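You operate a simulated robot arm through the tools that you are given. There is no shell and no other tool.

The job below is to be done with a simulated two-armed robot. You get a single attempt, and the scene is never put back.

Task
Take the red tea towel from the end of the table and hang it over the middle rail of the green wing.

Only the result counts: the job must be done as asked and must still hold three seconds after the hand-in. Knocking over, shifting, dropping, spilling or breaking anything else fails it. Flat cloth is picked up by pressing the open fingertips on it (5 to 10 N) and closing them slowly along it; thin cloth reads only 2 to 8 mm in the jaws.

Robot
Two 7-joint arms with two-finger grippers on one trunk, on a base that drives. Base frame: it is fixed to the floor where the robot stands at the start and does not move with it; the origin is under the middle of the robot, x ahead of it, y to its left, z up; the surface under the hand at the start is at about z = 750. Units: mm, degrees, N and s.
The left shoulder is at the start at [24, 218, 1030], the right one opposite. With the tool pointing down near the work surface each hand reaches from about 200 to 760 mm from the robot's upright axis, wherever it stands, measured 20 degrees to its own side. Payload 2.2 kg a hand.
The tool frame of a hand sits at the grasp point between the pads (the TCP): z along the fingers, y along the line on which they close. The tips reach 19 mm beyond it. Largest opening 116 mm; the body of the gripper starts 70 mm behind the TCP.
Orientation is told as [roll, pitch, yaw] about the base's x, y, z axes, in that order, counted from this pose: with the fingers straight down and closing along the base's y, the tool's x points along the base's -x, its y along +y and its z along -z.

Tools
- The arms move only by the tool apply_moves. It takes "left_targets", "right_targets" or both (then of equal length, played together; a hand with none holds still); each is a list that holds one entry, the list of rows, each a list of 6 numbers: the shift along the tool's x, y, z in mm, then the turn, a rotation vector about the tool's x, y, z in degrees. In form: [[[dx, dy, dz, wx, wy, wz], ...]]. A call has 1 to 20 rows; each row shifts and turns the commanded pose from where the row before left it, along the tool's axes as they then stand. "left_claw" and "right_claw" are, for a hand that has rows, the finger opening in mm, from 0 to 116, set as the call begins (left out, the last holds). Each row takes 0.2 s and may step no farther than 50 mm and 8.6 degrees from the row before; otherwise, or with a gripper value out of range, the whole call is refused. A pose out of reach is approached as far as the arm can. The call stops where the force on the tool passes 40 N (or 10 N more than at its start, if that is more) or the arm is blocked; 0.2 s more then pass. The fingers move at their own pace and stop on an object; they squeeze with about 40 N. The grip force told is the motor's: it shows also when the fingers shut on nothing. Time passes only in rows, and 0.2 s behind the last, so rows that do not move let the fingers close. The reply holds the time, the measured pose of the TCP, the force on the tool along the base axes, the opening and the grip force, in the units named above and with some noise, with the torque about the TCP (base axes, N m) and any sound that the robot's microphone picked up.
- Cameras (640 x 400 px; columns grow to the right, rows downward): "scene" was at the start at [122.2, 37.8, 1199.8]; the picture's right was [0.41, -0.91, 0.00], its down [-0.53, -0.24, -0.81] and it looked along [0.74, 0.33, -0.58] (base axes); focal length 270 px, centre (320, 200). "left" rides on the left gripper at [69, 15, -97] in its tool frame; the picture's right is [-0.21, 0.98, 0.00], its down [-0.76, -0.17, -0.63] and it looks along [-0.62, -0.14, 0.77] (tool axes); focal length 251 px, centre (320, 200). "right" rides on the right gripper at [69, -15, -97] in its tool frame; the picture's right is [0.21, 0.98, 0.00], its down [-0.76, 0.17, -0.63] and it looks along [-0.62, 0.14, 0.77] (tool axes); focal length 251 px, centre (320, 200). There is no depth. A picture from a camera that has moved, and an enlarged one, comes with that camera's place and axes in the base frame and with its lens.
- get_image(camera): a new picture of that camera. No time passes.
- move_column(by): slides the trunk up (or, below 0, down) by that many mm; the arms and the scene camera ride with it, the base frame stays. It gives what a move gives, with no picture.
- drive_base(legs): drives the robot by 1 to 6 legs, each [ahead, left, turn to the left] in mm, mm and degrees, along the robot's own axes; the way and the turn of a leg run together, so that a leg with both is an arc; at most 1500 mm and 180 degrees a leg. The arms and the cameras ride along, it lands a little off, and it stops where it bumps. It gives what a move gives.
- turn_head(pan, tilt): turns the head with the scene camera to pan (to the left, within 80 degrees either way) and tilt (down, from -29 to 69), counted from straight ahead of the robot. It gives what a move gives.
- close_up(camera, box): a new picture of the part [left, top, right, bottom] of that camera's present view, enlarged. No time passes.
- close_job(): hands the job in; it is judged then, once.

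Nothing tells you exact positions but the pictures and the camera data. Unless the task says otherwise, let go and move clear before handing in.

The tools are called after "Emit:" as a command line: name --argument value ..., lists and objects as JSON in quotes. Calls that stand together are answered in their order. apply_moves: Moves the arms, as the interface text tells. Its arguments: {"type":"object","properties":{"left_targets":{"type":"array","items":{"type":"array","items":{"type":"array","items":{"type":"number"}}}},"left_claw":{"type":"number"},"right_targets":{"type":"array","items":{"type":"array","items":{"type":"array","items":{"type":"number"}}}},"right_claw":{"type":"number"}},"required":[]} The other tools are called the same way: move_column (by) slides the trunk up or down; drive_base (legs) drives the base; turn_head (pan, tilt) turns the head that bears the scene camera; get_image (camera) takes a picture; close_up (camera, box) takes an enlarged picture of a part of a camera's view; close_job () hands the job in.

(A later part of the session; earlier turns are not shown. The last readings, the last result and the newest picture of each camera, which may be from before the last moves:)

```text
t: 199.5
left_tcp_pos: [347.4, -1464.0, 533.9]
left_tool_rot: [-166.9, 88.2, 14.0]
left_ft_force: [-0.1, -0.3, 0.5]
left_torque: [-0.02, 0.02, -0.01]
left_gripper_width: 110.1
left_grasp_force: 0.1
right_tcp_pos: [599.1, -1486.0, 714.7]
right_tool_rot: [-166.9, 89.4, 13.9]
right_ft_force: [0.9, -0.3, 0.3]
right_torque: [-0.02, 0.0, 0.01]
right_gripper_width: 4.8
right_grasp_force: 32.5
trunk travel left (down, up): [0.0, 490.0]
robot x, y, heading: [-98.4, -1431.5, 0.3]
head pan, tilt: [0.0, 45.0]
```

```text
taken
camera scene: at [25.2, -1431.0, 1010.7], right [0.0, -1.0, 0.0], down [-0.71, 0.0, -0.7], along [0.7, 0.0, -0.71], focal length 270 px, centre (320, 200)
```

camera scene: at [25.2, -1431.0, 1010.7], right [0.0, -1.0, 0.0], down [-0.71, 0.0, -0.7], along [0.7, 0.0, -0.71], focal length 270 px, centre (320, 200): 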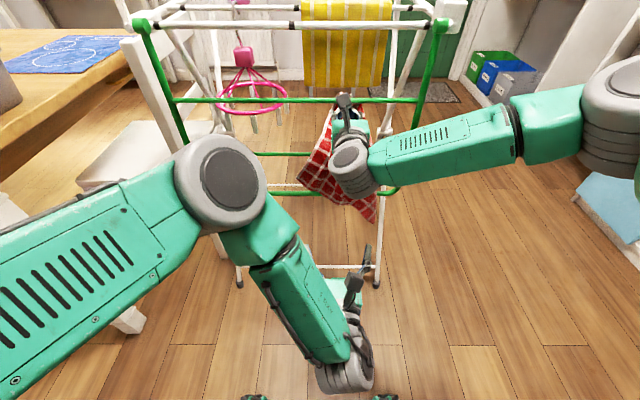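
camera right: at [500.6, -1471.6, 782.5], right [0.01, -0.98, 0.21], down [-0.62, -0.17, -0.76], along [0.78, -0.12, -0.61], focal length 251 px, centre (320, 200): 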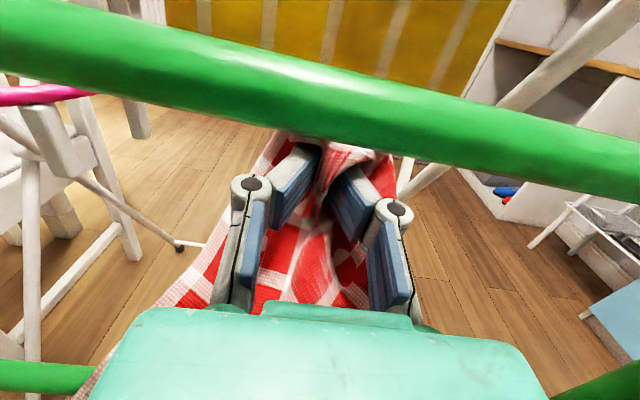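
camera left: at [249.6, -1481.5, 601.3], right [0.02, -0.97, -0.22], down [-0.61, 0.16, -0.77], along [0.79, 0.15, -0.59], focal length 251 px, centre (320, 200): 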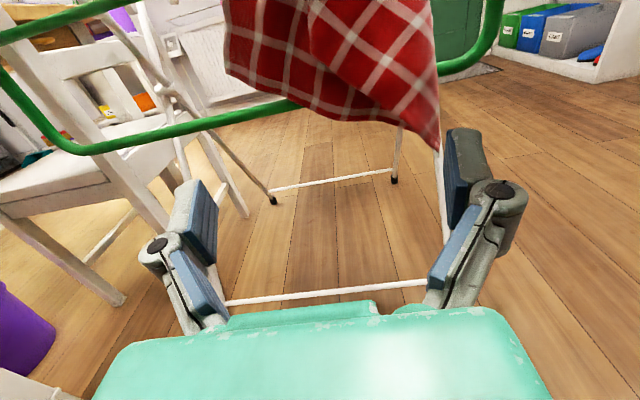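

The towel spreads nicely, but only a cone of it near the pinch is inside, so it would slide off again. Better plan: drop this end behind the wing from above, then pull the lower half out through the gap with the left hand until balanced. First withdraw the right hand with the towel.

Emit:
apply_moves --right_targets '[[[0, 0, -20, 0, 0, 0], [0, 0, -25, 0, 0, 0], [0, 0, -25, 0, 0, 0], [0, 0, -25, 0, 0, 0], [0, 0, -25, 0, 0, 0], [0, 0, -25, 0, 0, 0]]]'

Emit:
get_image --camera "right"

Emit:
get_image --camera "left"

```text
t: 200.9
left_tcp_pos: [347.9, -1463.9, 534.7]
left_tool_rot: [-166.2, 88.2, 14.6]
left_ft_force: [0.5, -0.2, 0.2]
left_torque: [0.01, 0.01, 0.03]
left_gripper_width: 110.2
left_grasp_force: 0.2
right_tcp_pos: [453.1, -1488.7, 711.7]
right_tool_rot: [-165.5, 89.3, 15.2]
right_ft_force: [-0.4, -0.6, -1.7]
right_torque: [-0.01, 0.02, 0.03]
right_gripper_width: 4.6
right_grasp_force: 32.6
trunk travel left (down, up): [0.0, 490.0]
robot x, y, heading: [-102.3, -1425.0, 0.2]
head pan, tilt: [0.0, 45.0]
```

```text
taken
camera right: at [355.5, -1474.7, 780.6], right [0.01, -0.98, 0.21], down [-0.62, -0.17, -0.76], along [0.78, -0.12, -0.61], focal length 251 px, centre (320, 200)
```

right: 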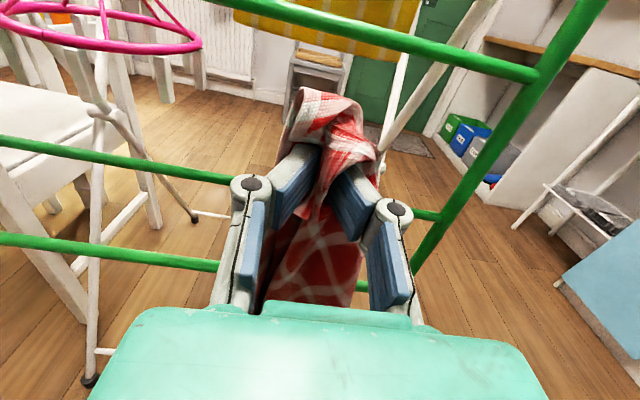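

```text
taken
camera left: at [249.5, -1481.9, 601.3], right [0.02, -0.97, -0.22], down [-0.61, 0.16, -0.77], along [0.79, 0.15, -0.59], focal length 251 px, centre (320, 200)
```

left: 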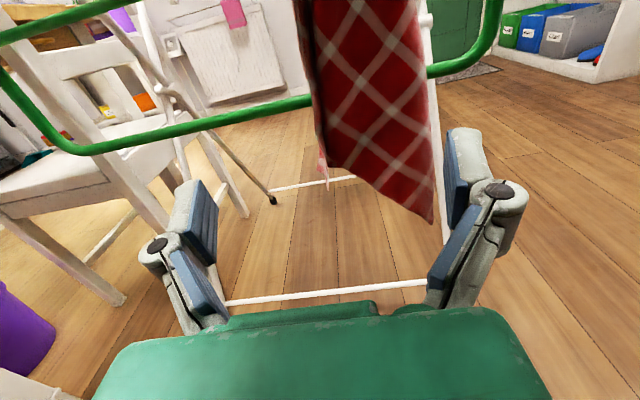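

Emit:
drive_base --legs '[[-80, 0, 0]]'

Emit:
move_column --by 400

Emit:
apply_moves --right_targets '[[[18, 0, 0, 0, 0, 0], [18, 0, 0, 0, 0, 0], [18, 0, 0, 0, 0, 0], [18, 0, 0, 0, 0, 0], [18, 0, 0, 0, 0, 0], [18, 0, 0, 0, 0, 0], [18, 0, 0, 0, 0, 0], [18, 0, 0, 0, 0, 0]]]'

Emit:
turn_head --pan 0 --tilt 45

Emit:
get_image --camera "scene"

Emit:
get_image --camera "left"

```text
t: 202.0
left_tcp_pos: [267.9, -1464.1, 534.7]
left_tool_rot: [-166.5, 88.3, 14.3]
left_ft_force: [-0.3, 0.2, 0.7]
left_torque: [-0.03, -0.04, 0.04]
left_gripper_width: 110.0
left_grasp_force: 0.0
right_tcp_pos: [374.1, -1489.0, 713.0]
right_tool_rot: [-166.4, 89.3, 14.2]
right_ft_force: [-0.3, 0.2, -0.4]
right_torque: [0.0, -0.01, 0.06]
right_gripper_width: 4.8
right_grasp_force: 33.5
trunk travel left (down, up): [0.0, 490.0]
robot x, y, heading: [-175.7, -1430.4, 0.2]
head pan, tilt: [0.0, 45.0]
```

```text
t: 205.8
left_tcp_pos: [266.3, -1466.3, 936.9]
left_tool_rot: [-167.9, 88.1, 12.8]
left_ft_force: [0.3, 0.2, 1.3]
left_torque: [0.02, 0.03, -0.03]
left_gripper_width: 109.8
left_grasp_force: 0.0
right_tcp_pos: [373.2, -1489.6, 1112.9]
right_tool_rot: [-170.4, 89.1, 10.4]
right_ft_force: [-0.2, 0.3, 0.0]
right_torque: [-0.01, -0.02, 0.06]
right_gripper_width: 4.7
right_grasp_force: 33.0
trunk travel left (down, up): [-400.0, 90.0]
robot x, y, heading: [-175.9, -1428.0, 0.2]
head pan, tilt: [0.0, 45.0]
```

```text
t: 207.6
left_tcp_pos: [266.9, -1465.5, 937.2]
left_tool_rot: [-168.3, 87.9, 12.6]
left_ft_force: [0.0, 0.0, -0.1]
left_torque: [0.0, 0.02, -0.04]
left_gripper_width: 110.0
left_grasp_force: 0.1
right_tcp_pos: [370.0, -1488.5, 1258.3]
right_tool_rot: [-171.9, 89.2, 9.0]
right_ft_force: [-0.1, 0.1, -0.6]
right_torque: [-0.03, 0.02, 0.02]
right_gripper_width: 4.6
right_grasp_force: 33.8
trunk travel left (down, up): [-400.0, 90.0]
robot x, y, heading: [-177.3, -1432.0, 0.5]
head pan, tilt: [0.0, 45.0]
```

```text
t: 208.2
left_tcp_pos: [266.2, -1465.0, 936.5]
left_tool_rot: [-168.1, 88.1, 12.6]
left_ft_force: [0.6, 0.1, 0.4]
left_torque: [0.01, -0.04, 0.02]
left_gripper_width: 110.0
left_grasp_force: 0.1
right_tcp_pos: [369.1, -1490.5, 1258.5]
right_tool_rot: [-170.5, 89.1, 10.2]
right_ft_force: [-0.7, -0.2, 1.1]
right_torque: [0.0, 0.05, 0.07]
right_gripper_width: 4.7
right_grasp_force: 32.6
trunk travel left (down, up): [-400.0, 90.0]
robot x, y, heading: [-179.8, -1428.2, 0.4]
head pan, tilt: [0.0, 45.0]
```

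```text
taken
camera scene: at [-53.5, -1432.3, 1410.8], right [0.0, -1.0, 0.0], down [-0.71, 0.0, -0.7], along [0.7, 0.0, -0.71], focal length 270 px, centre (320, 200)
```

scene: 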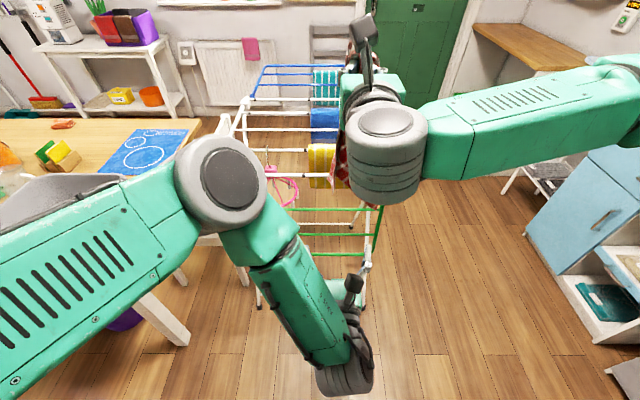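

```text
taken
camera left: at [168.2, -1482.1, 1002.3], right [0.02, -0.97, -0.22], down [-0.61, 0.16, -0.78], along [0.79, 0.15, -0.59], focal length 251 px, centre (320, 200)
```

left: 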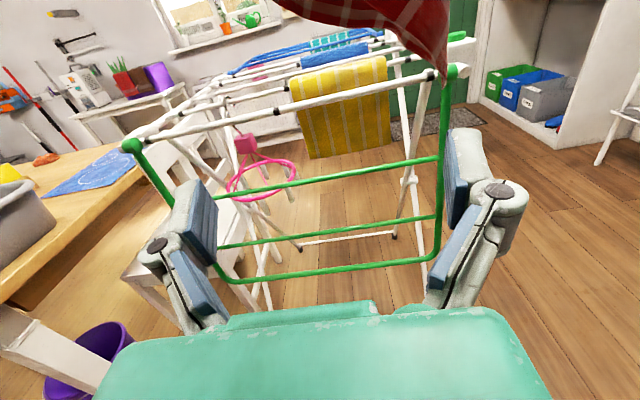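

The towel clears the hinge rail by ~50 mm. I pitch the right hand 30° downward, then drive forward to bring it above the slot behind the wing.

Emit:
apply_moves --right_targets '[[[0, 0, 0, 0, -7.5, 0], [0, 0, 0, 0, -7.5, 0], [0, 0, 0, 0, -7.5, 0], [0, 0, 0, 0, -7.5, 0]]]'

Emit:
drive_base --legs '[[225, 0, 0]]'

Emit:
get_image --camera "left"

Emit:
get_image --camera "right"

Emit:
get_image --camera "scene"

```text
t: 209.2
left_tcp_pos: [267.0, -1465.3, 937.9]
left_tool_rot: [-168.3, 88.0, 12.5]
left_ft_force: [-0.8, 0.7, -0.4]
left_torque: [0.04, 0.02, 0.02]
left_gripper_width: 110.3
left_grasp_force: 0.1
right_tcp_pos: [370.1, -1489.0, 1258.2]
right_tool_rot: [-0.3, 60.9, -179.4]
right_ft_force: [-0.4, 0.3, -0.3]
right_torque: [-0.03, -0.02, 0.04]
right_gripper_width: 4.7
right_grasp_force: 33.3
trunk travel left (down, up): [-400.0, 90.0]
robot x, y, heading: [-176.5, -1428.8, 0.3]
head pan, tilt: [0.0, 45.0]
```

```text
t: 210.9
left_tcp_pos: [489.7, -1464.0, 936.2]
left_tool_rot: [-168.7, 88.0, 12.2]
left_ft_force: [0.0, -0.5, 0.3]
left_torque: [0.02, 0.02, -0.02]
left_gripper_width: 110.1
left_grasp_force: 0.1
right_tcp_pos: [592.4, -1487.4, 1258.2]
right_tool_rot: [-0.3, 60.9, -179.3]
right_ft_force: [-0.5, 0.0, -1.8]
right_torque: [0.0, -0.02, 0.04]
right_gripper_width: 4.7
right_grasp_force: 33.5
trunk travel left (down, up): [-400.0, 90.0]
robot x, y, heading: [42.8, -1426.9, 0.1]
head pan, tilt: [0.0, 45.0]
```

```text
taken
camera left: at [390.6, -1480.6, 1002.4], right [0.02, -0.97, -0.22], down [-0.61, 0.16, -0.78], along [0.79, 0.15, -0.59], focal length 251 px, centre (320, 200)
```

left: 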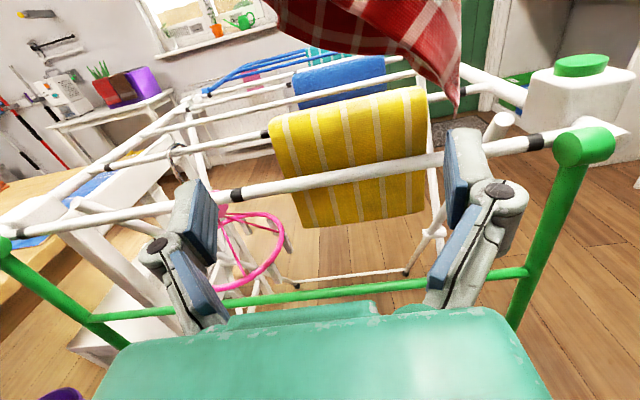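

```text
taken
camera right: at [541.0, -1472.6, 1366.0], right [0.12, -0.98, 0.18], down [-0.92, -0.18, -0.35], along [0.38, -0.13, -0.92], focal length 251 px, centre (320, 200)
```

right: 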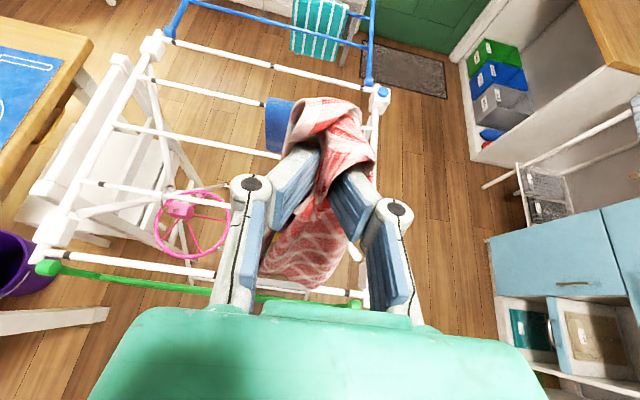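

```text
taken
camera scene: at [168.3, -1430.9, 1410.8], right [0.01, -1.0, 0.0], down [-0.71, 0.0, -0.7], along [0.7, 0.01, -0.71], focal length 270 px, centre (320, 200)
```

scene: 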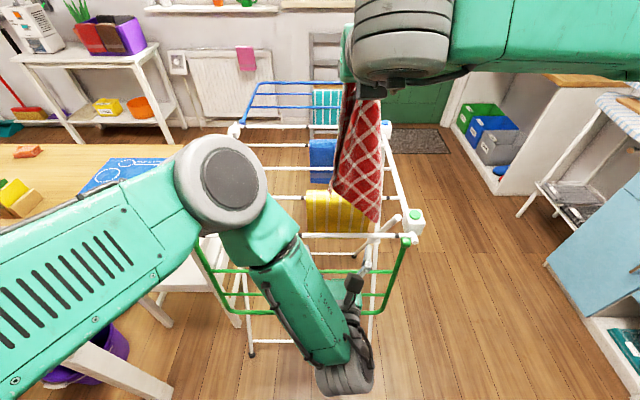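

Emit:
apply_moves --left_targets '[[[0, 0, -10, 0, 0, 0], [0, 0, -10, 0, 0, 0], [0, 0, -10, 0, 0, 0], [0, 0, -10, 0, 0, 0], [0, 0, 0, 0, 0, 0], [0, 0, 0, 0, 0, 0], [0, 0, 0, 0, 0, 0]]]'

Emit:
get_image --camera "left"

Emit:
get_image --camera "scene"

Emit:
close_up --camera "right" --box '[120, 80, 480, 310]'

```text
t: 212.5
left_tcp_pos: [486.6, -1462.7, 937.8]
left_tool_rot: [-170.1, 87.9, 10.7]
left_ft_force: [0.6, 0.6, -0.6]
left_torque: [0.03, 0.0, 0.0]
left_gripper_width: 110.0
left_grasp_force: 0.2
left hand out of reach, approached as far as the arm can: row 1, 2, 3, 4
right_tcp_pos: [589.3, -1487.8, 1260.2]
right_tool_rot: [-0.2, 61.0, -179.4]
right_ft_force: [-1.0, -1.1, 0.1]
right_torque: [0.03, 0.0, 0.05]
right_gripper_width: 4.8
right_grasp_force: 33.6
trunk travel left (down, up): [-400.0, 90.0]
robot x, y, heading: [46.3, -1427.9, 0.3]
head pan, tilt: [0.0, 45.0]
```

```text
taken
camera left: at [388.0, -1480.2, 1003.3], right [0.02, -0.98, -0.22], down [-0.61, 0.16, -0.78], along [0.79, 0.15, -0.59], focal length 251 px, centre (320, 200)
```

left: 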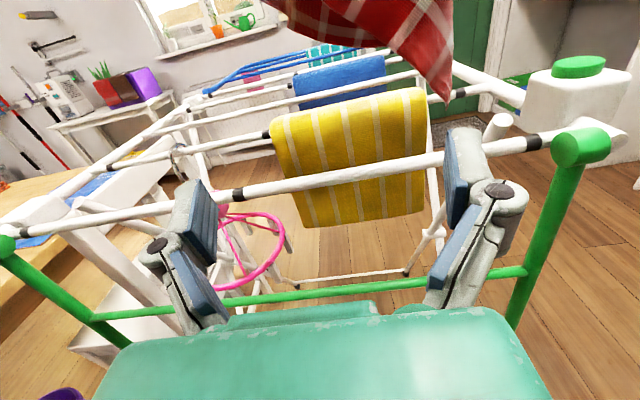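

```text
taken
camera scene: at [168.9, -1431.0, 1410.8], right [0.01, -1.0, 0.0], down [-0.71, 0.0, -0.7], along [0.7, 0.01, -0.71], focal length 270 px, centre (320, 200)
```

scene: 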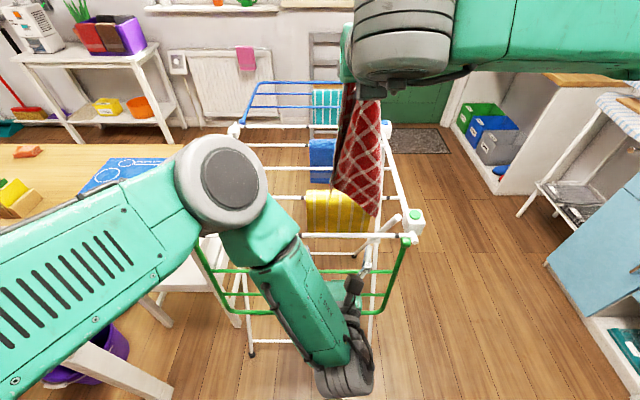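

```text
1.74 times, centred on (300, 195) of right
camera zoom: at [537.5, -1472.0, 1367.4], right [0.12, -0.98, 0.19], down [-0.92, -0.18, -0.36], along [0.38, -0.13, -0.92], focal length 437 px, centre (355, 209)
```

zoom: 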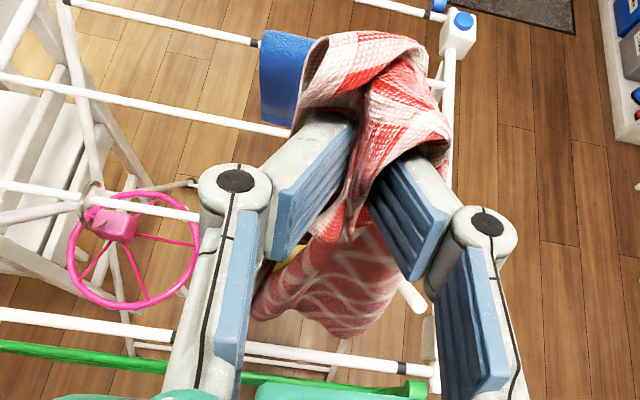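

The towel's bottom hangs at x≈585; I shift the right hand ~28 mm further so it drops midway between the hinge rail and the yellow towel, then lower in steps.

Emit:
apply_moves --right_targets '[[[7, 0, 12.1, 0, 0, 0], [7, 0, 12.1, 0, 0, 0], [0, 0, 0, 0, 0, 0], [0, 0, 0, 0, 0, 0], [0, 0, 0, 0, 0, 0]]]'

Emit:
move_column --by -50

Emit:
get_image --camera "left"

Emit:
get_image --camera "right"

```text
t: 213.7
left_tcp_pos: [487.1, -1463.2, 938.0]
left_tool_rot: [-170.3, 87.8, 10.7]
left_ft_force: [-0.1, 0.4, 0.5]
left_torque: [0.03, -0.03, -0.01]
left_gripper_width: 110.2
left_grasp_force: 0.1
right_tcp_pos: [616.1, -1485.9, 1260.5]
right_tool_rot: [-0.3, 60.9, -179.3]
right_ft_force: [0.3, 0.1, -0.4]
right_torque: [0.0, 0.0, 0.02]
right_gripper_width: 4.7
right_grasp_force: 33.1
trunk travel left (down, up): [-400.0, 90.0]
robot x, y, heading: [43.6, -1431.0, 0.3]
head pan, tilt: [0.0, 45.0]
```

```text
t: 214.6
left_tcp_pos: [485.8, -1463.2, 888.2]
left_tool_rot: [-170.7, 87.9, 10.3]
left_ft_force: [0.2, -0.3, -0.5]
left_torque: [0.03, -0.03, 0.07]
left_gripper_width: 109.9
left_grasp_force: 0.0
right_tcp_pos: [618.0, -1486.0, 1211.4]
right_tool_rot: [-0.4, 61.1, -179.5]
right_ft_force: [-1.1, 0.5, 0.9]
right_torque: [0.01, 0.03, 0.02]
right_gripper_width: 4.4
right_grasp_force: 33.0
trunk travel left (down, up): [-350.0, 140.0]
robot x, y, heading: [43.3, -1428.3, 0.2]
head pan, tilt: [0.0, 45.0]
```

```text
taken
camera left: at [387.7, -1480.2, 953.6], right [0.02, -0.98, -0.22], down [-0.61, 0.16, -0.78], along [0.79, 0.15, -0.59], focal length 251 px, centre (320, 200)
```

left: 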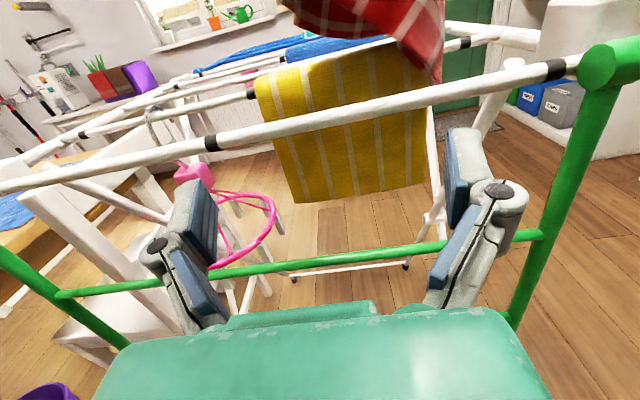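

```text
taken
camera right: at [564.9, -1471.5, 1318.3], right [0.12, -0.98, 0.19], down [-0.92, -0.18, -0.36], along [0.38, -0.13, -0.92], focal length 251 px, centre (320, 200)
```

right: 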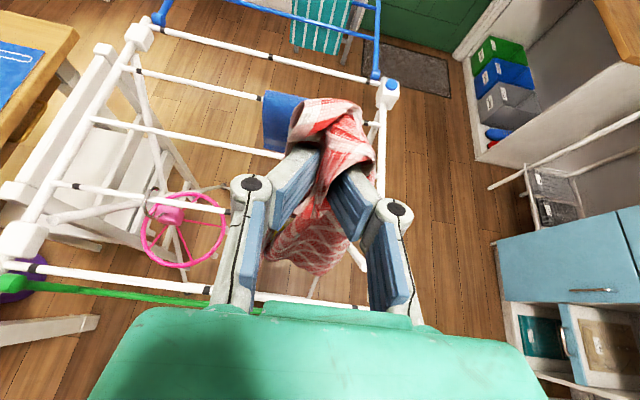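

The towel's lower end is centred in the slot (x≈606–615). Continue lowering.

Emit:
move_column --by -90

Emit:
get_image --camera "left"

Emit:
get_image --camera "right"

```text
t: 215.9
left_tcp_pos: [487.5, -1463.0, 797.7]
left_tool_rot: [-170.5, 87.8, 10.4]
left_ft_force: [0.6, -0.7, -0.2]
left_torque: [0.01, -0.01, -0.01]
left_gripper_width: 109.9
left_grasp_force: 0.0
right_tcp_pos: [617.5, -1486.4, 1121.1]
right_tool_rot: [-0.4, 61.0, -179.3]
right_ft_force: [1.0, 0.6, -0.6]
right_torque: [-0.01, 0.03, 0.06]
right_gripper_width: 5.0
right_grasp_force: 34.1
trunk travel left (down, up): [-260.0, 230.0]
robot x, y, heading: [43.0, -1429.7, 0.2]
head pan, tilt: [0.0, 45.0]
```

```text
taken
camera left: at [387.6, -1480.1, 863.6], right [0.02, -0.98, -0.22], down [-0.61, 0.16, -0.78], along [0.79, 0.15, -0.59], focal length 251 px, centre (320, 200)
```

left: 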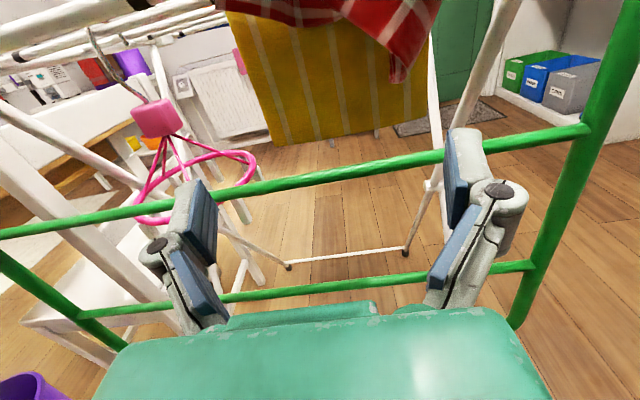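

```text
taken
camera right: at [564.9, -1471.4, 1228.3], right [0.12, -0.98, 0.19], down [-0.92, -0.18, -0.36], along [0.38, -0.13, -0.92], focal length 251 px, centre (320, 200)
```

right: 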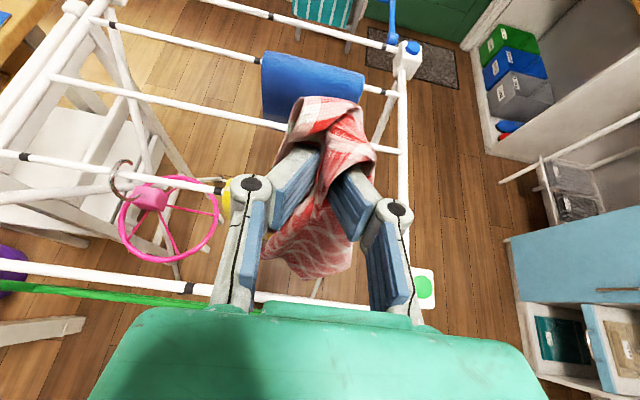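

Red towel is passing between hinge rail and yellow towel without touching. Lower further.

Emit:
move_column --by -110

Emit:
get_image --camera "left"

Emit:
get_image --camera "right"

```text
t: 217.3
left_tcp_pos: [486.7, -1461.3, 687.5]
left_tool_rot: [-170.5, 87.9, 10.4]
left_ft_force: [-0.1, 0.2, 0.3]
left_torque: [-0.05, -0.03, -0.01]
left_gripper_width: 110.0
left_grasp_force: 0.1
right_tcp_pos: [615.6, -1485.5, 1011.4]
right_tool_rot: [-0.3, 61.0, -179.5]
right_ft_force: [0.4, -0.4, -0.8]
right_torque: [-0.01, 0.0, 0.02]
right_gripper_width: 4.5
right_grasp_force: 33.1
trunk travel left (down, up): [-150.0, 340.0]
robot x, y, heading: [42.1, -1430.1, 0.4]
head pan, tilt: [0.0, 45.0]
```

```text
taken
camera left: at [387.6, -1479.9, 753.6], right [0.02, -0.98, -0.22], down [-0.61, 0.16, -0.78], along [0.79, 0.15, -0.59], focal length 251 px, centre (320, 200)
```

left: 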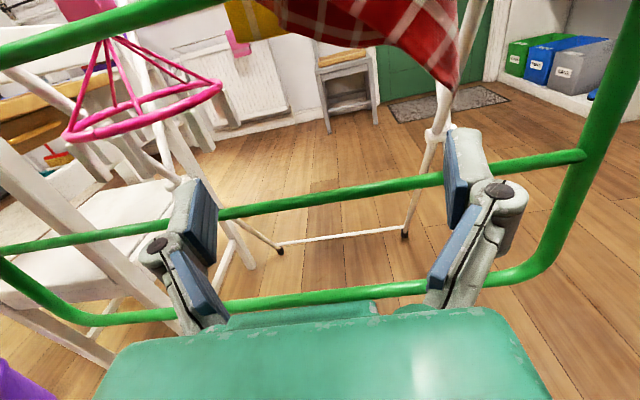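

```text
taken
camera right: at [564.8, -1471.2, 1118.3], right [0.12, -0.98, 0.19], down [-0.92, -0.18, -0.36], along [0.38, -0.13, -0.92], focal length 251 px, centre (320, 200)
```

right: 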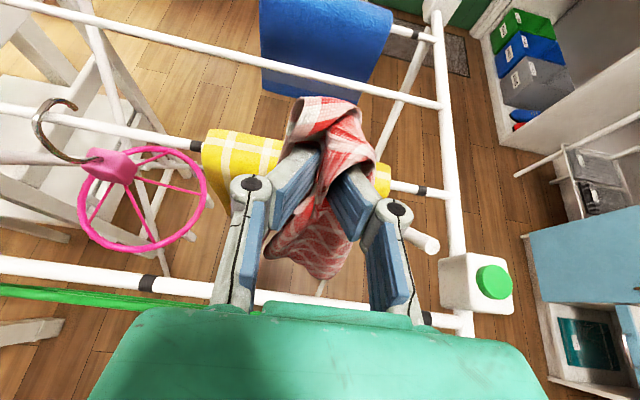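

Emit:
move_column --by -90

Emit:
get_image --camera "left"

Emit:
get_image --camera "right"

Emit:
get_image --camera "scene"

```text
t: 218.6
left_tcp_pos: [486.7, -1463.1, 598.8]
left_tool_rot: [-170.5, 87.9, 10.2]
left_ft_force: [-0.6, 0.4, 0.2]
left_torque: [-0.02, 0.02, -0.01]
left_gripper_width: 110.1
left_grasp_force: 0.0
right_tcp_pos: [618.3, -1486.3, 921.1]
right_tool_rot: [-0.3, 61.0, -179.4]
right_ft_force: [0.3, 0.2, -0.9]
right_torque: [0.01, 0.02, 0.0]
right_gripper_width: 4.8
right_grasp_force: 33.6
trunk travel left (down, up): [-60.0, 430.0]
robot x, y, heading: [42.3, -1428.3, 0.2]
head pan, tilt: [0.0, 45.0]
```

```text
taken
camera left: at [387.5, -1479.9, 663.6], right [0.02, -0.98, -0.22], down [-0.61, 0.16, -0.78], along [0.79, 0.15, -0.59], focal length 251 px, centre (320, 200)
```

left: 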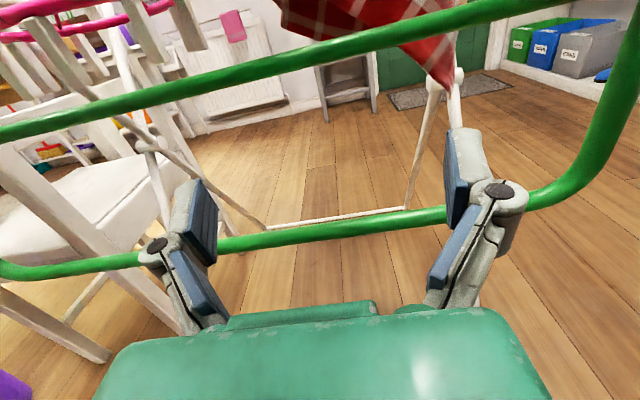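

```text
taken
camera right: at [564.7, -1471.2, 1028.3], right [0.12, -0.98, 0.19], down [-0.92, -0.18, -0.36], along [0.38, -0.13, -0.92], focal length 251 px, centre (320, 200)
```

right: 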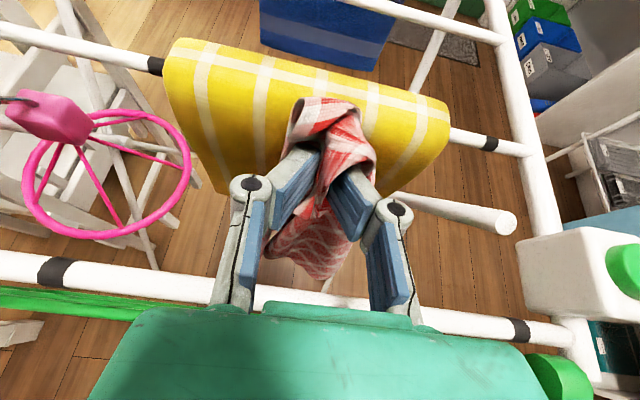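

```text
taken
camera scene: at [167.3, -1430.5, 1070.9], right [0.01, -1.0, 0.0], down [-0.71, 0.0, -0.7], along [0.7, 0.01, -0.71], focal length 270 px, centre (320, 200)
```

scene: 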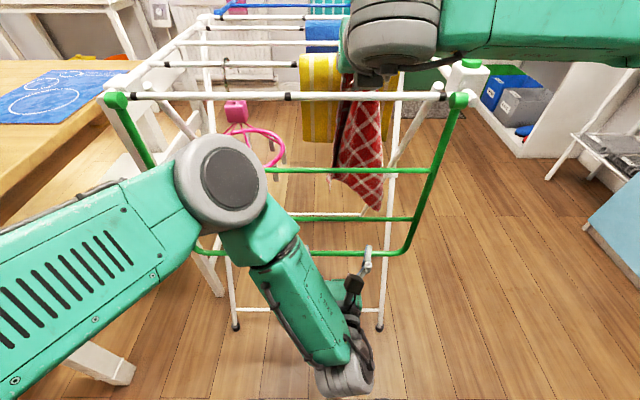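

The towel now hangs behind the wing with its lower end at z≈590–650. I shift the right hand back ~28 mm so the towel hangs closer to the wing, and raise the left hand to the gap height.

Emit:
apply_moves --left_targets '[[[18, 7, 0, 0, 0, 0], [18, 7, 0, 0, 0, 0], [18, 7, 0, 0, 0, 0], [18, 7, 0, 0, 0, 0], [18, 7, 0, 0, 0, 0], [18, 7, 0, 0, 0, 0]]]' --right_targets '[[[-4, 0, -7, 0, 0, 0], [-4, 0, -7, 0, 0, 0], [-4, 0, -7, 0, 0, 0], [-2, 0, -3, 0, 0, 0], [0, 0, 0, 0, 0, 0], [0, 0, 0, 0, 0, 0]]]'

Emit:
get_image --camera "left"

Emit:
get_image --camera "right"

```text
t: 220.0
left_tcp_pos: [489.9, -1505.8, 704.3]
left_tool_rot: [-169.1, 88.0, 11.7]
left_ft_force: [-0.5, -0.3, -0.1]
left_torque: [0.04, -0.01, 0.02]
left_gripper_width: 109.9
left_grasp_force: 0.1
left hand out of reach, approached as far as the arm can: row 1
right_tcp_pos: [588.6, -1486.8, 919.7]
right_tool_rot: [-0.3, 61.0, -179.4]
right_ft_force: [0.3, 0.5, -0.7]
right_torque: [-0.03, -0.01, 0.06]
right_gripper_width: 4.7
right_grasp_force: 33.1
trunk travel left (down, up): [-60.0, 430.0]
robot x, y, heading: [44.2, -1431.3, 0.3]
head pan, tilt: [0.0, 45.0]
```

```text
taken
camera left: at [391.9, -1523.6, 770.3], right [0.02, -0.97, -0.22], down [-0.61, 0.16, -0.78], along [0.79, 0.15, -0.59], focal length 251 px, centre (320, 200)
```

left: 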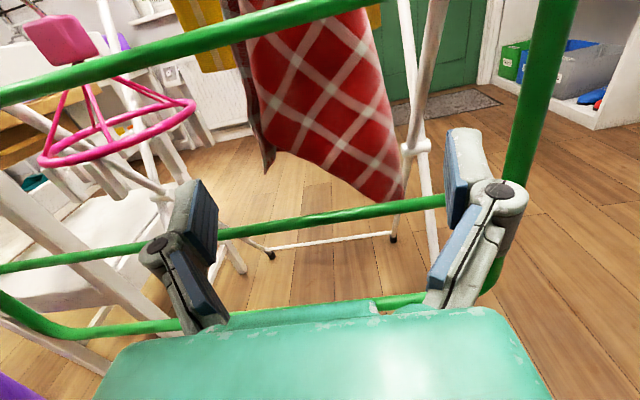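

```text
taken
camera right: at [537.2, -1471.7, 1027.5], right [0.12, -0.98, 0.19], down [-0.92, -0.18, -0.36], along [0.38, -0.13, -0.92], focal length 251 px, centre (320, 200)
```

right: 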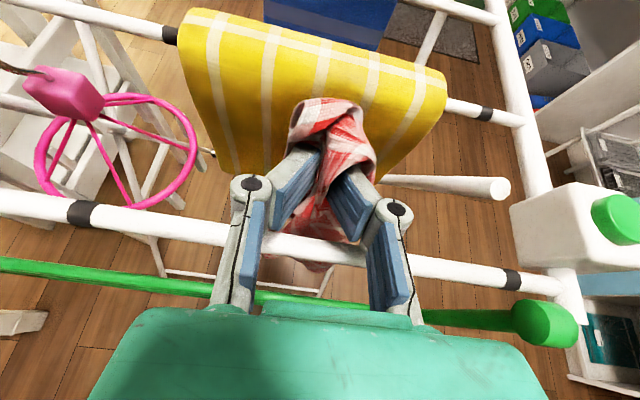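

The towel hangs right in front of the left hand's open fingers. Advance the left hand through the gap.

Emit:
apply_moves --left_targets '[[[0.5, 0, 14, 0, 0, 0], [0.5, 0, 14, 0, 0, 0], [0.5, 0, 14, 0, 0, 0], [0.5, 0, 14, 0, 0, 0]]]' --left_claw 116

Emit:
get_image --camera "left"

```text
t: 221.0
left_tcp_pos: [546.2, -1505.9, 709.4]
left_tool_rot: [-170.8, 87.9, 10.0]
left_ft_force: [-1.2, 0.0, -0.2]
left_torque: [0.03, 0.0, 0.04]
left_gripper_width: 115.8
left_grasp_force: 0.0
right_tcp_pos: [589.3, -1487.2, 919.7]
right_tool_rot: [-0.2, 61.0, -179.4]
right_ft_force: [1.0, -0.5, -0.2]
right_torque: [-0.02, 0.0, 0.01]
right_gripper_width: 4.8
right_grasp_force: 33.5
trunk travel left (down, up): [-60.0, 430.0]
robot x, y, heading: [41.2, -1426.8, 0.6]
head pan, tilt: [0.0, 45.0]
```

```text
taken
camera left: at [447.8, -1522.5, 774.4], right [0.02, -0.98, -0.22], down [-0.61, 0.16, -0.78], along [0.79, 0.15, -0.59], focal length 251 px, centre (320, 200)
```

left: 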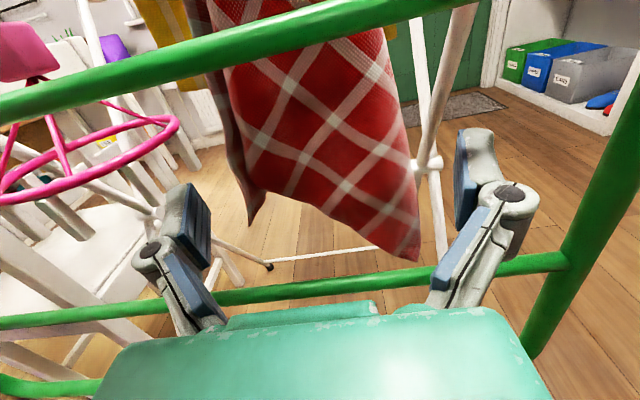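

Emit:
apply_moves --left_targets '[[[-1.2, 0, 13.5, 0, 0, 0], [-1.2, 0, 13.5, 0, 0, 0], [-1.2, 0, 13.5, 0, 0, 0], [-1.2, 0, 13.5, 0, 0, 0], [0, 0, 0, 0, 0, 0]]]'

Emit:
get_image --camera "left"

Emit:
get_image --camera "right"

```text
t: 222.2
left_tcp_pos: [600.9, -1504.0, 706.5]
left_tool_rot: [-170.2, 87.8, 10.6]
left_ft_force: [-0.3, 0.6, -0.5]
left_torque: [-0.02, 0.04, 0.01]
left_gripper_width: 115.9
left_grasp_force: 0.1
right_tcp_pos: [590.6, -1486.6, 919.7]
right_tool_rot: [-0.3, 60.9, -179.5]
right_ft_force: [1.1, 0.6, 1.3]
right_torque: [-0.04, 0.01, 0.02]
right_gripper_width: 4.9
right_grasp_force: 34.6
trunk travel left (down, up): [-60.0, 430.0]
robot x, y, heading: [47.9, -1429.1, 0.3]
head pan, tilt: [0.0, 45.0]
```

```text
taken
camera left: at [502.1, -1521.3, 771.1], right [0.02, -0.98, -0.22], down [-0.61, 0.16, -0.78], along [0.79, 0.15, -0.59], focal length 251 px, centre (320, 200)
```

left: 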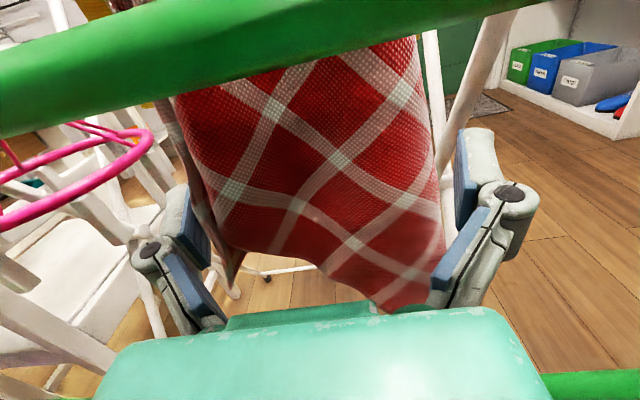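

```text
taken
camera right: at [537.3, -1471.6, 1027.4], right [0.12, -0.98, 0.19], down [-0.92, -0.18, -0.36], along [0.38, -0.13, -0.92], focal length 251 px, centre (320, 200)
```

right: 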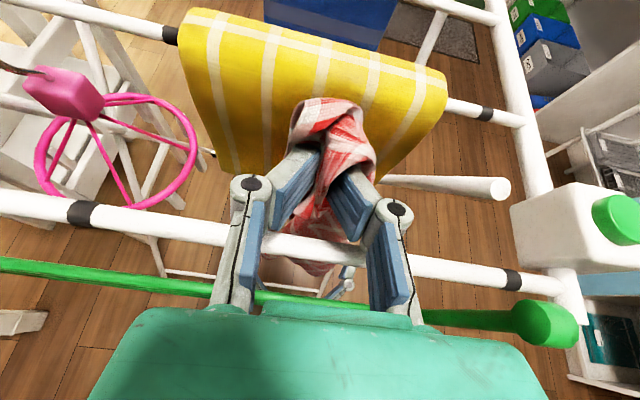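

The towel lies between the left fingers. Close them around it.

Emit:
apply_moves --left_targets '[[[0, 0, 0, 0, 0, 0]]]' --left_claw 80

Emit:
apply_moves --left_targets '[[[0, 0, 0, 0, 0, 0]]]' --left_claw 45

Emit:
get_image --camera "left"

Emit:
apply_moves --left_targets '[[[0, 0, 0, 0, 0, 0], [0, 0, 0, 0, 0, 0], [0, 0, 0, 0, 0, 0], [0, 0, 0, 0, 0, 0]]]' --left_claw 0

Emit:
get_image --camera "left"

```text
t: 222.6
left_tcp_pos: [601.6, -1504.2, 705.5]
left_tool_rot: [-170.2, 88.0, 10.6]
left_ft_force: [-0.1, 0.3, -0.6]
left_torque: [-0.01, -0.04, 0.01]
left_gripper_width: 80.2
left_grasp_force: 0.1
right_tcp_pos: [590.2, -1486.4, 919.6]
right_tool_rot: [-0.3, 61.0, -179.5]
right_ft_force: [0.6, 0.0, -0.5]
right_torque: [-0.01, -0.02, 0.02]
right_gripper_width: 4.5
right_grasp_force: 33.0
trunk travel left (down, up): [-60.0, 430.0]
robot x, y, heading: [44.1, -1429.7, 0.0]
head pan, tilt: [0.0, 45.0]
```

```text
t: 223.0
left_tcp_pos: [600.1, -1504.9, 705.2]
left_tool_rot: [-170.3, 87.9, 10.6]
left_ft_force: [0.4, -0.4, -0.5]
left_torque: [0.01, 0.0, 0.01]
left_gripper_width: 45.3
left_grasp_force: 0.1
right_tcp_pos: [589.5, -1486.8, 919.7]
right_tool_rot: [-0.3, 61.0, -179.5]
right_ft_force: [-0.2, -0.1, -0.2]
right_torque: [0.0, -0.02, 0.02]
right_gripper_width: 4.8
right_grasp_force: 33.0
trunk travel left (down, up): [-60.0, 430.0]
robot x, y, heading: [42.6, -1429.5, 0.3]
head pan, tilt: [0.0, 45.0]
```

```text
taken
camera left: at [501.9, -1521.3, 771.1], right [0.02, -0.98, -0.22], down [-0.61, 0.16, -0.78], along [0.79, 0.15, -0.59], focal length 251 px, centre (320, 200)
```

left: 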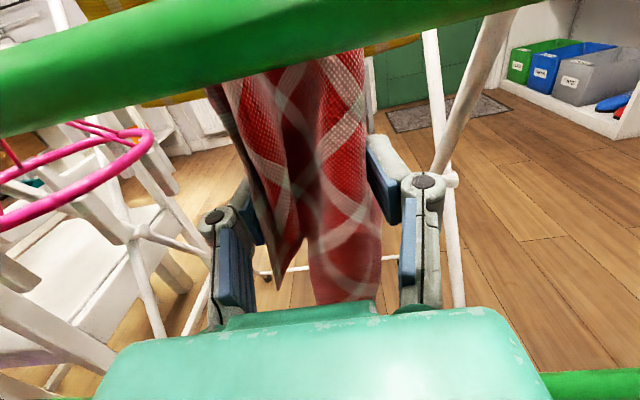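

```text
t: 224.0
left_tcp_pos: [601.1, -1503.3, 705.3]
left_tool_rot: [-170.3, 87.9, 10.5]
left_ft_force: [-0.7, 0.8, 0.0]
left_torque: [0.03, 0.01, -0.02]
left_gripper_width: 3.0
left_grasp_force: 28.3
right_tcp_pos: [589.5, -1485.7, 921.6]
right_tool_rot: [-0.2, 61.0, -179.4]
right_ft_force: [0.3, 0.4, -0.3]
right_torque: [-0.04, 0.0, 0.01]
right_gripper_width: 4.9
right_grasp_force: 33.5
trunk travel left (down, up): [-60.0, 430.0]
robot x, y, heading: [42.4, -1427.9, -0.0]
head pan, tilt: [0.0, 45.0]
```

```text
taken
camera left: at [501.9, -1521.2, 771.1], right [0.02, -0.98, -0.22], down [-0.61, 0.16, -0.78], along [0.79, 0.15, -0.59], focal length 251 px, centre (320, 200)
```

left: 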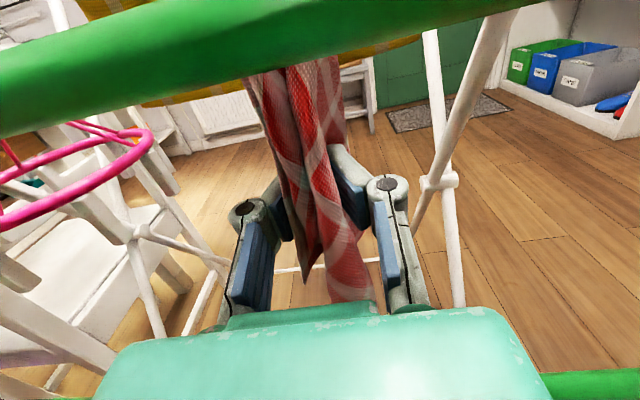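

Left now cages and pinches the towel's lower part. Pull it back out through the gap a little while the right still holds the upper end.

Emit:
apply_moves --left_targets '[[[0.5, 0, -13, 0, 0, 0], [0.5, 0, -13, 0, 0, 0], [0.5, 0, -13, 0, 0, 0], [0.5, 0, -13, 0, 0, 0], [0, 0, 0, 0, 0, 0]]]'

Emit:
get_image --camera "left"

Emit:
get_image --camera "scene"

```text
t: 225.2
left_tcp_pos: [548.8, -1504.5, 705.4]
left_tool_rot: [-170.1, 87.9, 10.6]
left_ft_force: [1.1, 0.4, 0.3]
left_torque: [0.0, -0.02, 0.03]
left_gripper_width: 4.7
left_grasp_force: 35.5
right_tcp_pos: [590.1, -1486.1, 920.3]
right_tool_rot: [-0.2, 61.1, -179.4]
right_ft_force: [0.3, 0.2, 0.2]
right_torque: [0.0, -0.01, 0.04]
right_gripper_width: 4.8
right_grasp_force: 33.7
trunk travel left (down, up): [-60.0, 430.0]
robot x, y, heading: [46.3, -1427.0, 0.2]
head pan, tilt: [0.0, 45.0]
```

```text
taken
camera left: at [449.3, -1522.0, 771.3], right [0.02, -0.98, -0.22], down [-0.61, 0.16, -0.78], along [0.79, 0.15, -0.59], focal length 251 px, centre (320, 200)
```

left: 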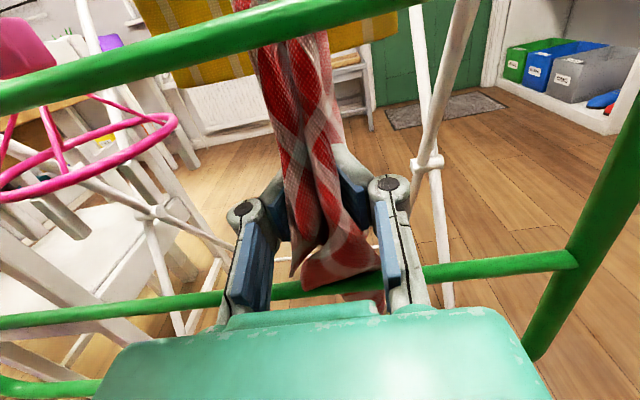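

```text
taken
camera scene: at [167.5, -1430.6, 1070.8], right [0.01, -1.0, 0.0], down [-0.71, 0.0, -0.7], along [0.7, 0.01, -0.71], focal length 270 px, centre (320, 200)
```

scene: 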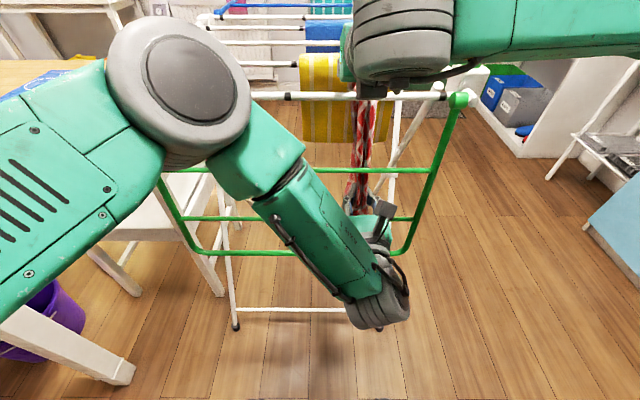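

Emit:
apply_moves --left_targets '[[[0.5, 0, -12, 0, 0, 0], [0.5, 0, -12, 0, 0, 0], [0.5, 0, -12, 0, 0, 0], [0.5, 0, -12, 0, 0, 0], [0, 0, 0, 0, 0, 0]]]'

Emit:
get_image --camera "left"

Emit:
close_up --camera "scene" --box '[280, 60, 460, 300]'

```text
t: 226.4
left_tcp_pos: [499.9, -1506.1, 706.0]
left_tool_rot: [-169.9, 87.9, 10.9]
left_ft_force: [1.0, -0.9, 0.6]
left_torque: [0.02, -0.01, 0.0]
left_gripper_width: 4.7
left_grasp_force: 38.4
right_tcp_pos: [589.6, -1486.2, 920.0]
right_tool_rot: [-0.3, 61.0, -179.4]
right_ft_force: [-0.6, -0.8, -2.7]
right_torque: [0.02, 0.05, 0.02]
right_gripper_width: 4.4
right_grasp_force: 33.0
trunk travel left (down, up): [-60.0, 430.0]
robot x, y, heading: [41.8, -1430.6, 0.3]
head pan, tilt: [0.0, 45.0]
```

```text
taken
camera left: at [400.7, -1522.8, 771.9], right [0.02, -0.98, -0.22], down [-0.61, 0.16, -0.78], along [0.79, 0.15, -0.59], focal length 251 px, centre (320, 200)
```

left: 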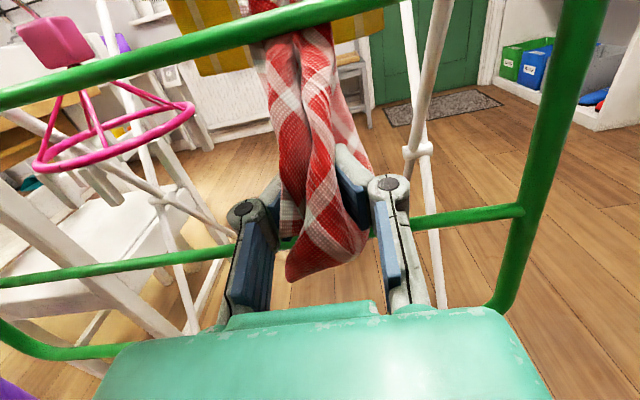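

```text
1.67 times, centred on (370, 180) of scene
camera zoom: at [167.4, -1430.7, 1070.8], right [0.01, -1.0, 0.0], down [-0.71, 0.0, -0.7], along [0.7, 0.01, -0.71], focal length 451 px, centre (237, 233)
```

zoom: 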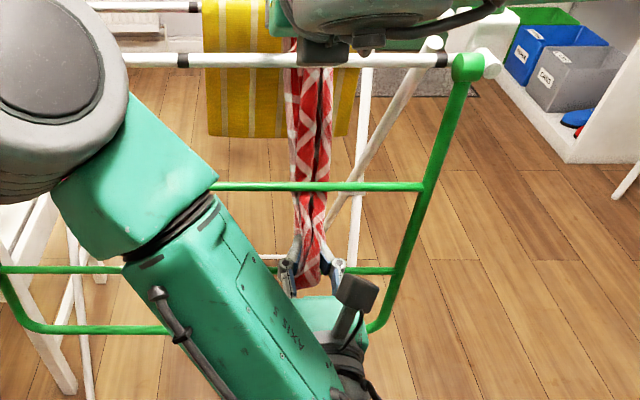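

The strip now runs from the right hand down behind the top rail and out over the middle rail to the left hand. Now the right lets go so the upper half drops behind the wing.

Emit:
apply_moves --right_targets '[[[0, 0, 0, 0, 0, 0], [0, 0, 0, 0, 0, 0], [0, 0, 0, 0, 0, 0], [0, 0, 0, 0, 0, 0]]]' --right_claw 55

Emit:
get_image --camera "left"

Emit:
get_image --camera "right"

Emit:
close_up --camera "scene" --box '[280, 60, 460, 300]'

```text
t: 227.4
left_tcp_pos: [499.2, -1504.9, 705.9]
left_tool_rot: [-170.1, 87.9, 10.7]
left_ft_force: [-0.3, -0.2, 0.1]
left_torque: [0.02, 0.03, 0.03]
left_gripper_width: 3.1
left_grasp_force: 32.5
right_tcp_pos: [589.6, -1487.2, 920.8]
right_tool_rot: [-0.3, 61.0, -179.4]
right_ft_force: [-0.2, 0.3, -0.4]
right_torque: [-0.02, 0.01, -0.02]
right_gripper_width: 54.8
right_grasp_force: 0.1
trunk travel left (down, up): [-60.0, 430.0]
robot x, y, heading: [43.7, -1428.3, 0.2]
head pan, tilt: [0.0, 45.0]
```

```text
taken
camera left: at [401.1, -1522.7, 772.0], right [0.02, -0.98, -0.22], down [-0.61, 0.16, -0.78], along [0.79, 0.15, -0.59], focal length 251 px, centre (320, 200)
```

left: 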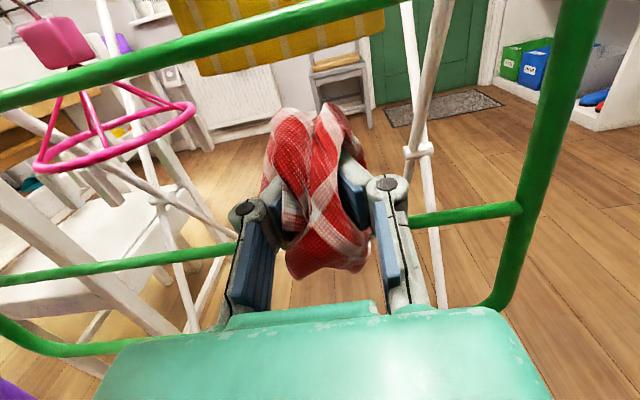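

```text
taken
camera right: at [537.4, -1471.6, 1027.4], right [0.12, -0.98, 0.19], down [-0.92, -0.18, -0.36], along [0.38, -0.13, -0.92], focal length 251 px, centre (320, 200)
```

right: 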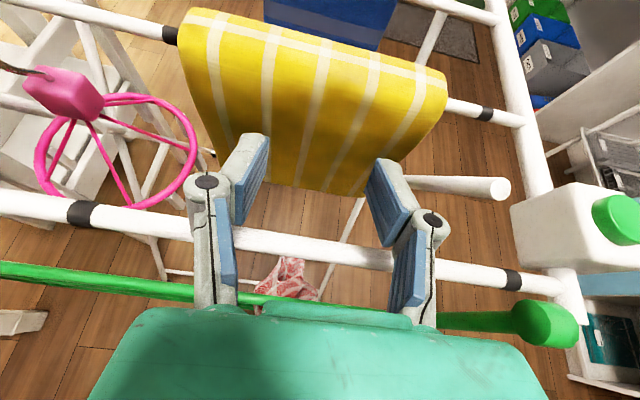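

```text
1.67 times, centred on (370, 180) of scene
camera zoom: at [167.3, -1430.7, 1070.8], right [0.01, -1.0, 0.0], down [-0.71, 0.0, -0.7], along [0.7, 0.01, -0.71], focal length 451 px, centre (237, 233)
```

zoom: 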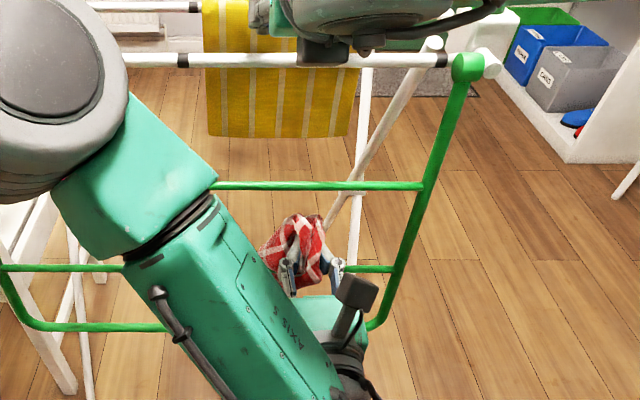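

The upper end has dropped behind the wing. To balance, I pull the left hand back and down so about half hangs outside; first lift the right hand clear.

Emit:
apply_moves --left_targets '[[[0, 0, -10, 0, 0, 0], [0, 0, -10, 0, 0, 0], [0, 0, -9, 0, 0, 0], [0, 0, 0, 0, 0, 0]]]' --right_targets '[[[20, 0, -12, 0, 0, 0], [20, 0, -12, 0, 0, 0], [20, 0, -12, 0, 0, 0], [20, 0, -12, 0, 0, 0]]]'

Emit:
get_image --camera "left"

Emit:
get_image --camera "right"

```text
t: 228.4
left_tcp_pos: [489.9, -1505.5, 707.7]
left_tool_rot: [-170.2, 87.9, 10.6]
left_ft_force: [-0.3, -0.3, -0.6]
left_torque: [-0.01, 0.01, -0.02]
left_gripper_width: 2.9
left_grasp_force: 27.7
left hand out of reach, approached as far as the arm can: row 2, 3
right_tcp_pos: [585.0, -1486.1, 1014.3]
right_tool_rot: [-0.2, 60.9, -179.4]
right_ft_force: [-0.3, 0.2, -2.0]
right_torque: [0.0, 0.0, 0.0]
right_gripper_width: 55.1
right_grasp_force: 0.1
trunk travel left (down, up): [-60.0, 430.0]
robot x, y, heading: [44.7, -1430.0, 0.2]
head pan, tilt: [0.0, 45.0]
```

```text
taken
camera left: at [391.5, -1522.5, 772.1], right [0.02, -0.98, -0.22], down [-0.61, 0.16, -0.78], along [0.79, 0.15, -0.59], focal length 251 px, centre (320, 200)
```

left: 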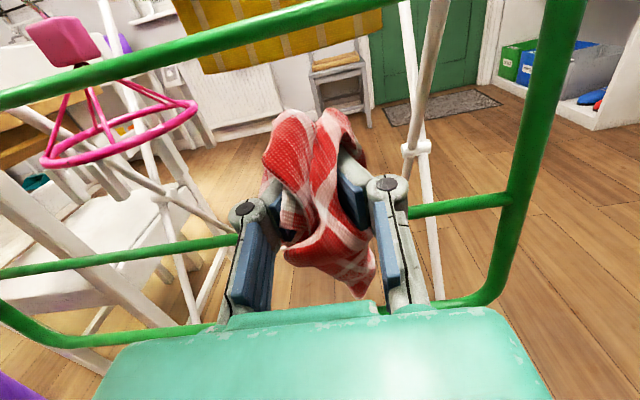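

```text
taken
camera right: at [533.5, -1471.9, 1121.1], right [0.12, -0.98, 0.19], down [-0.92, -0.18, -0.36], along [0.38, -0.13, -0.92], focal length 251 px, centre (320, 200)
```

right: 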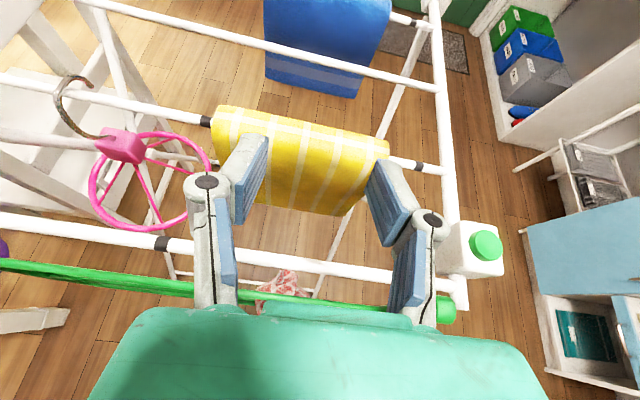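

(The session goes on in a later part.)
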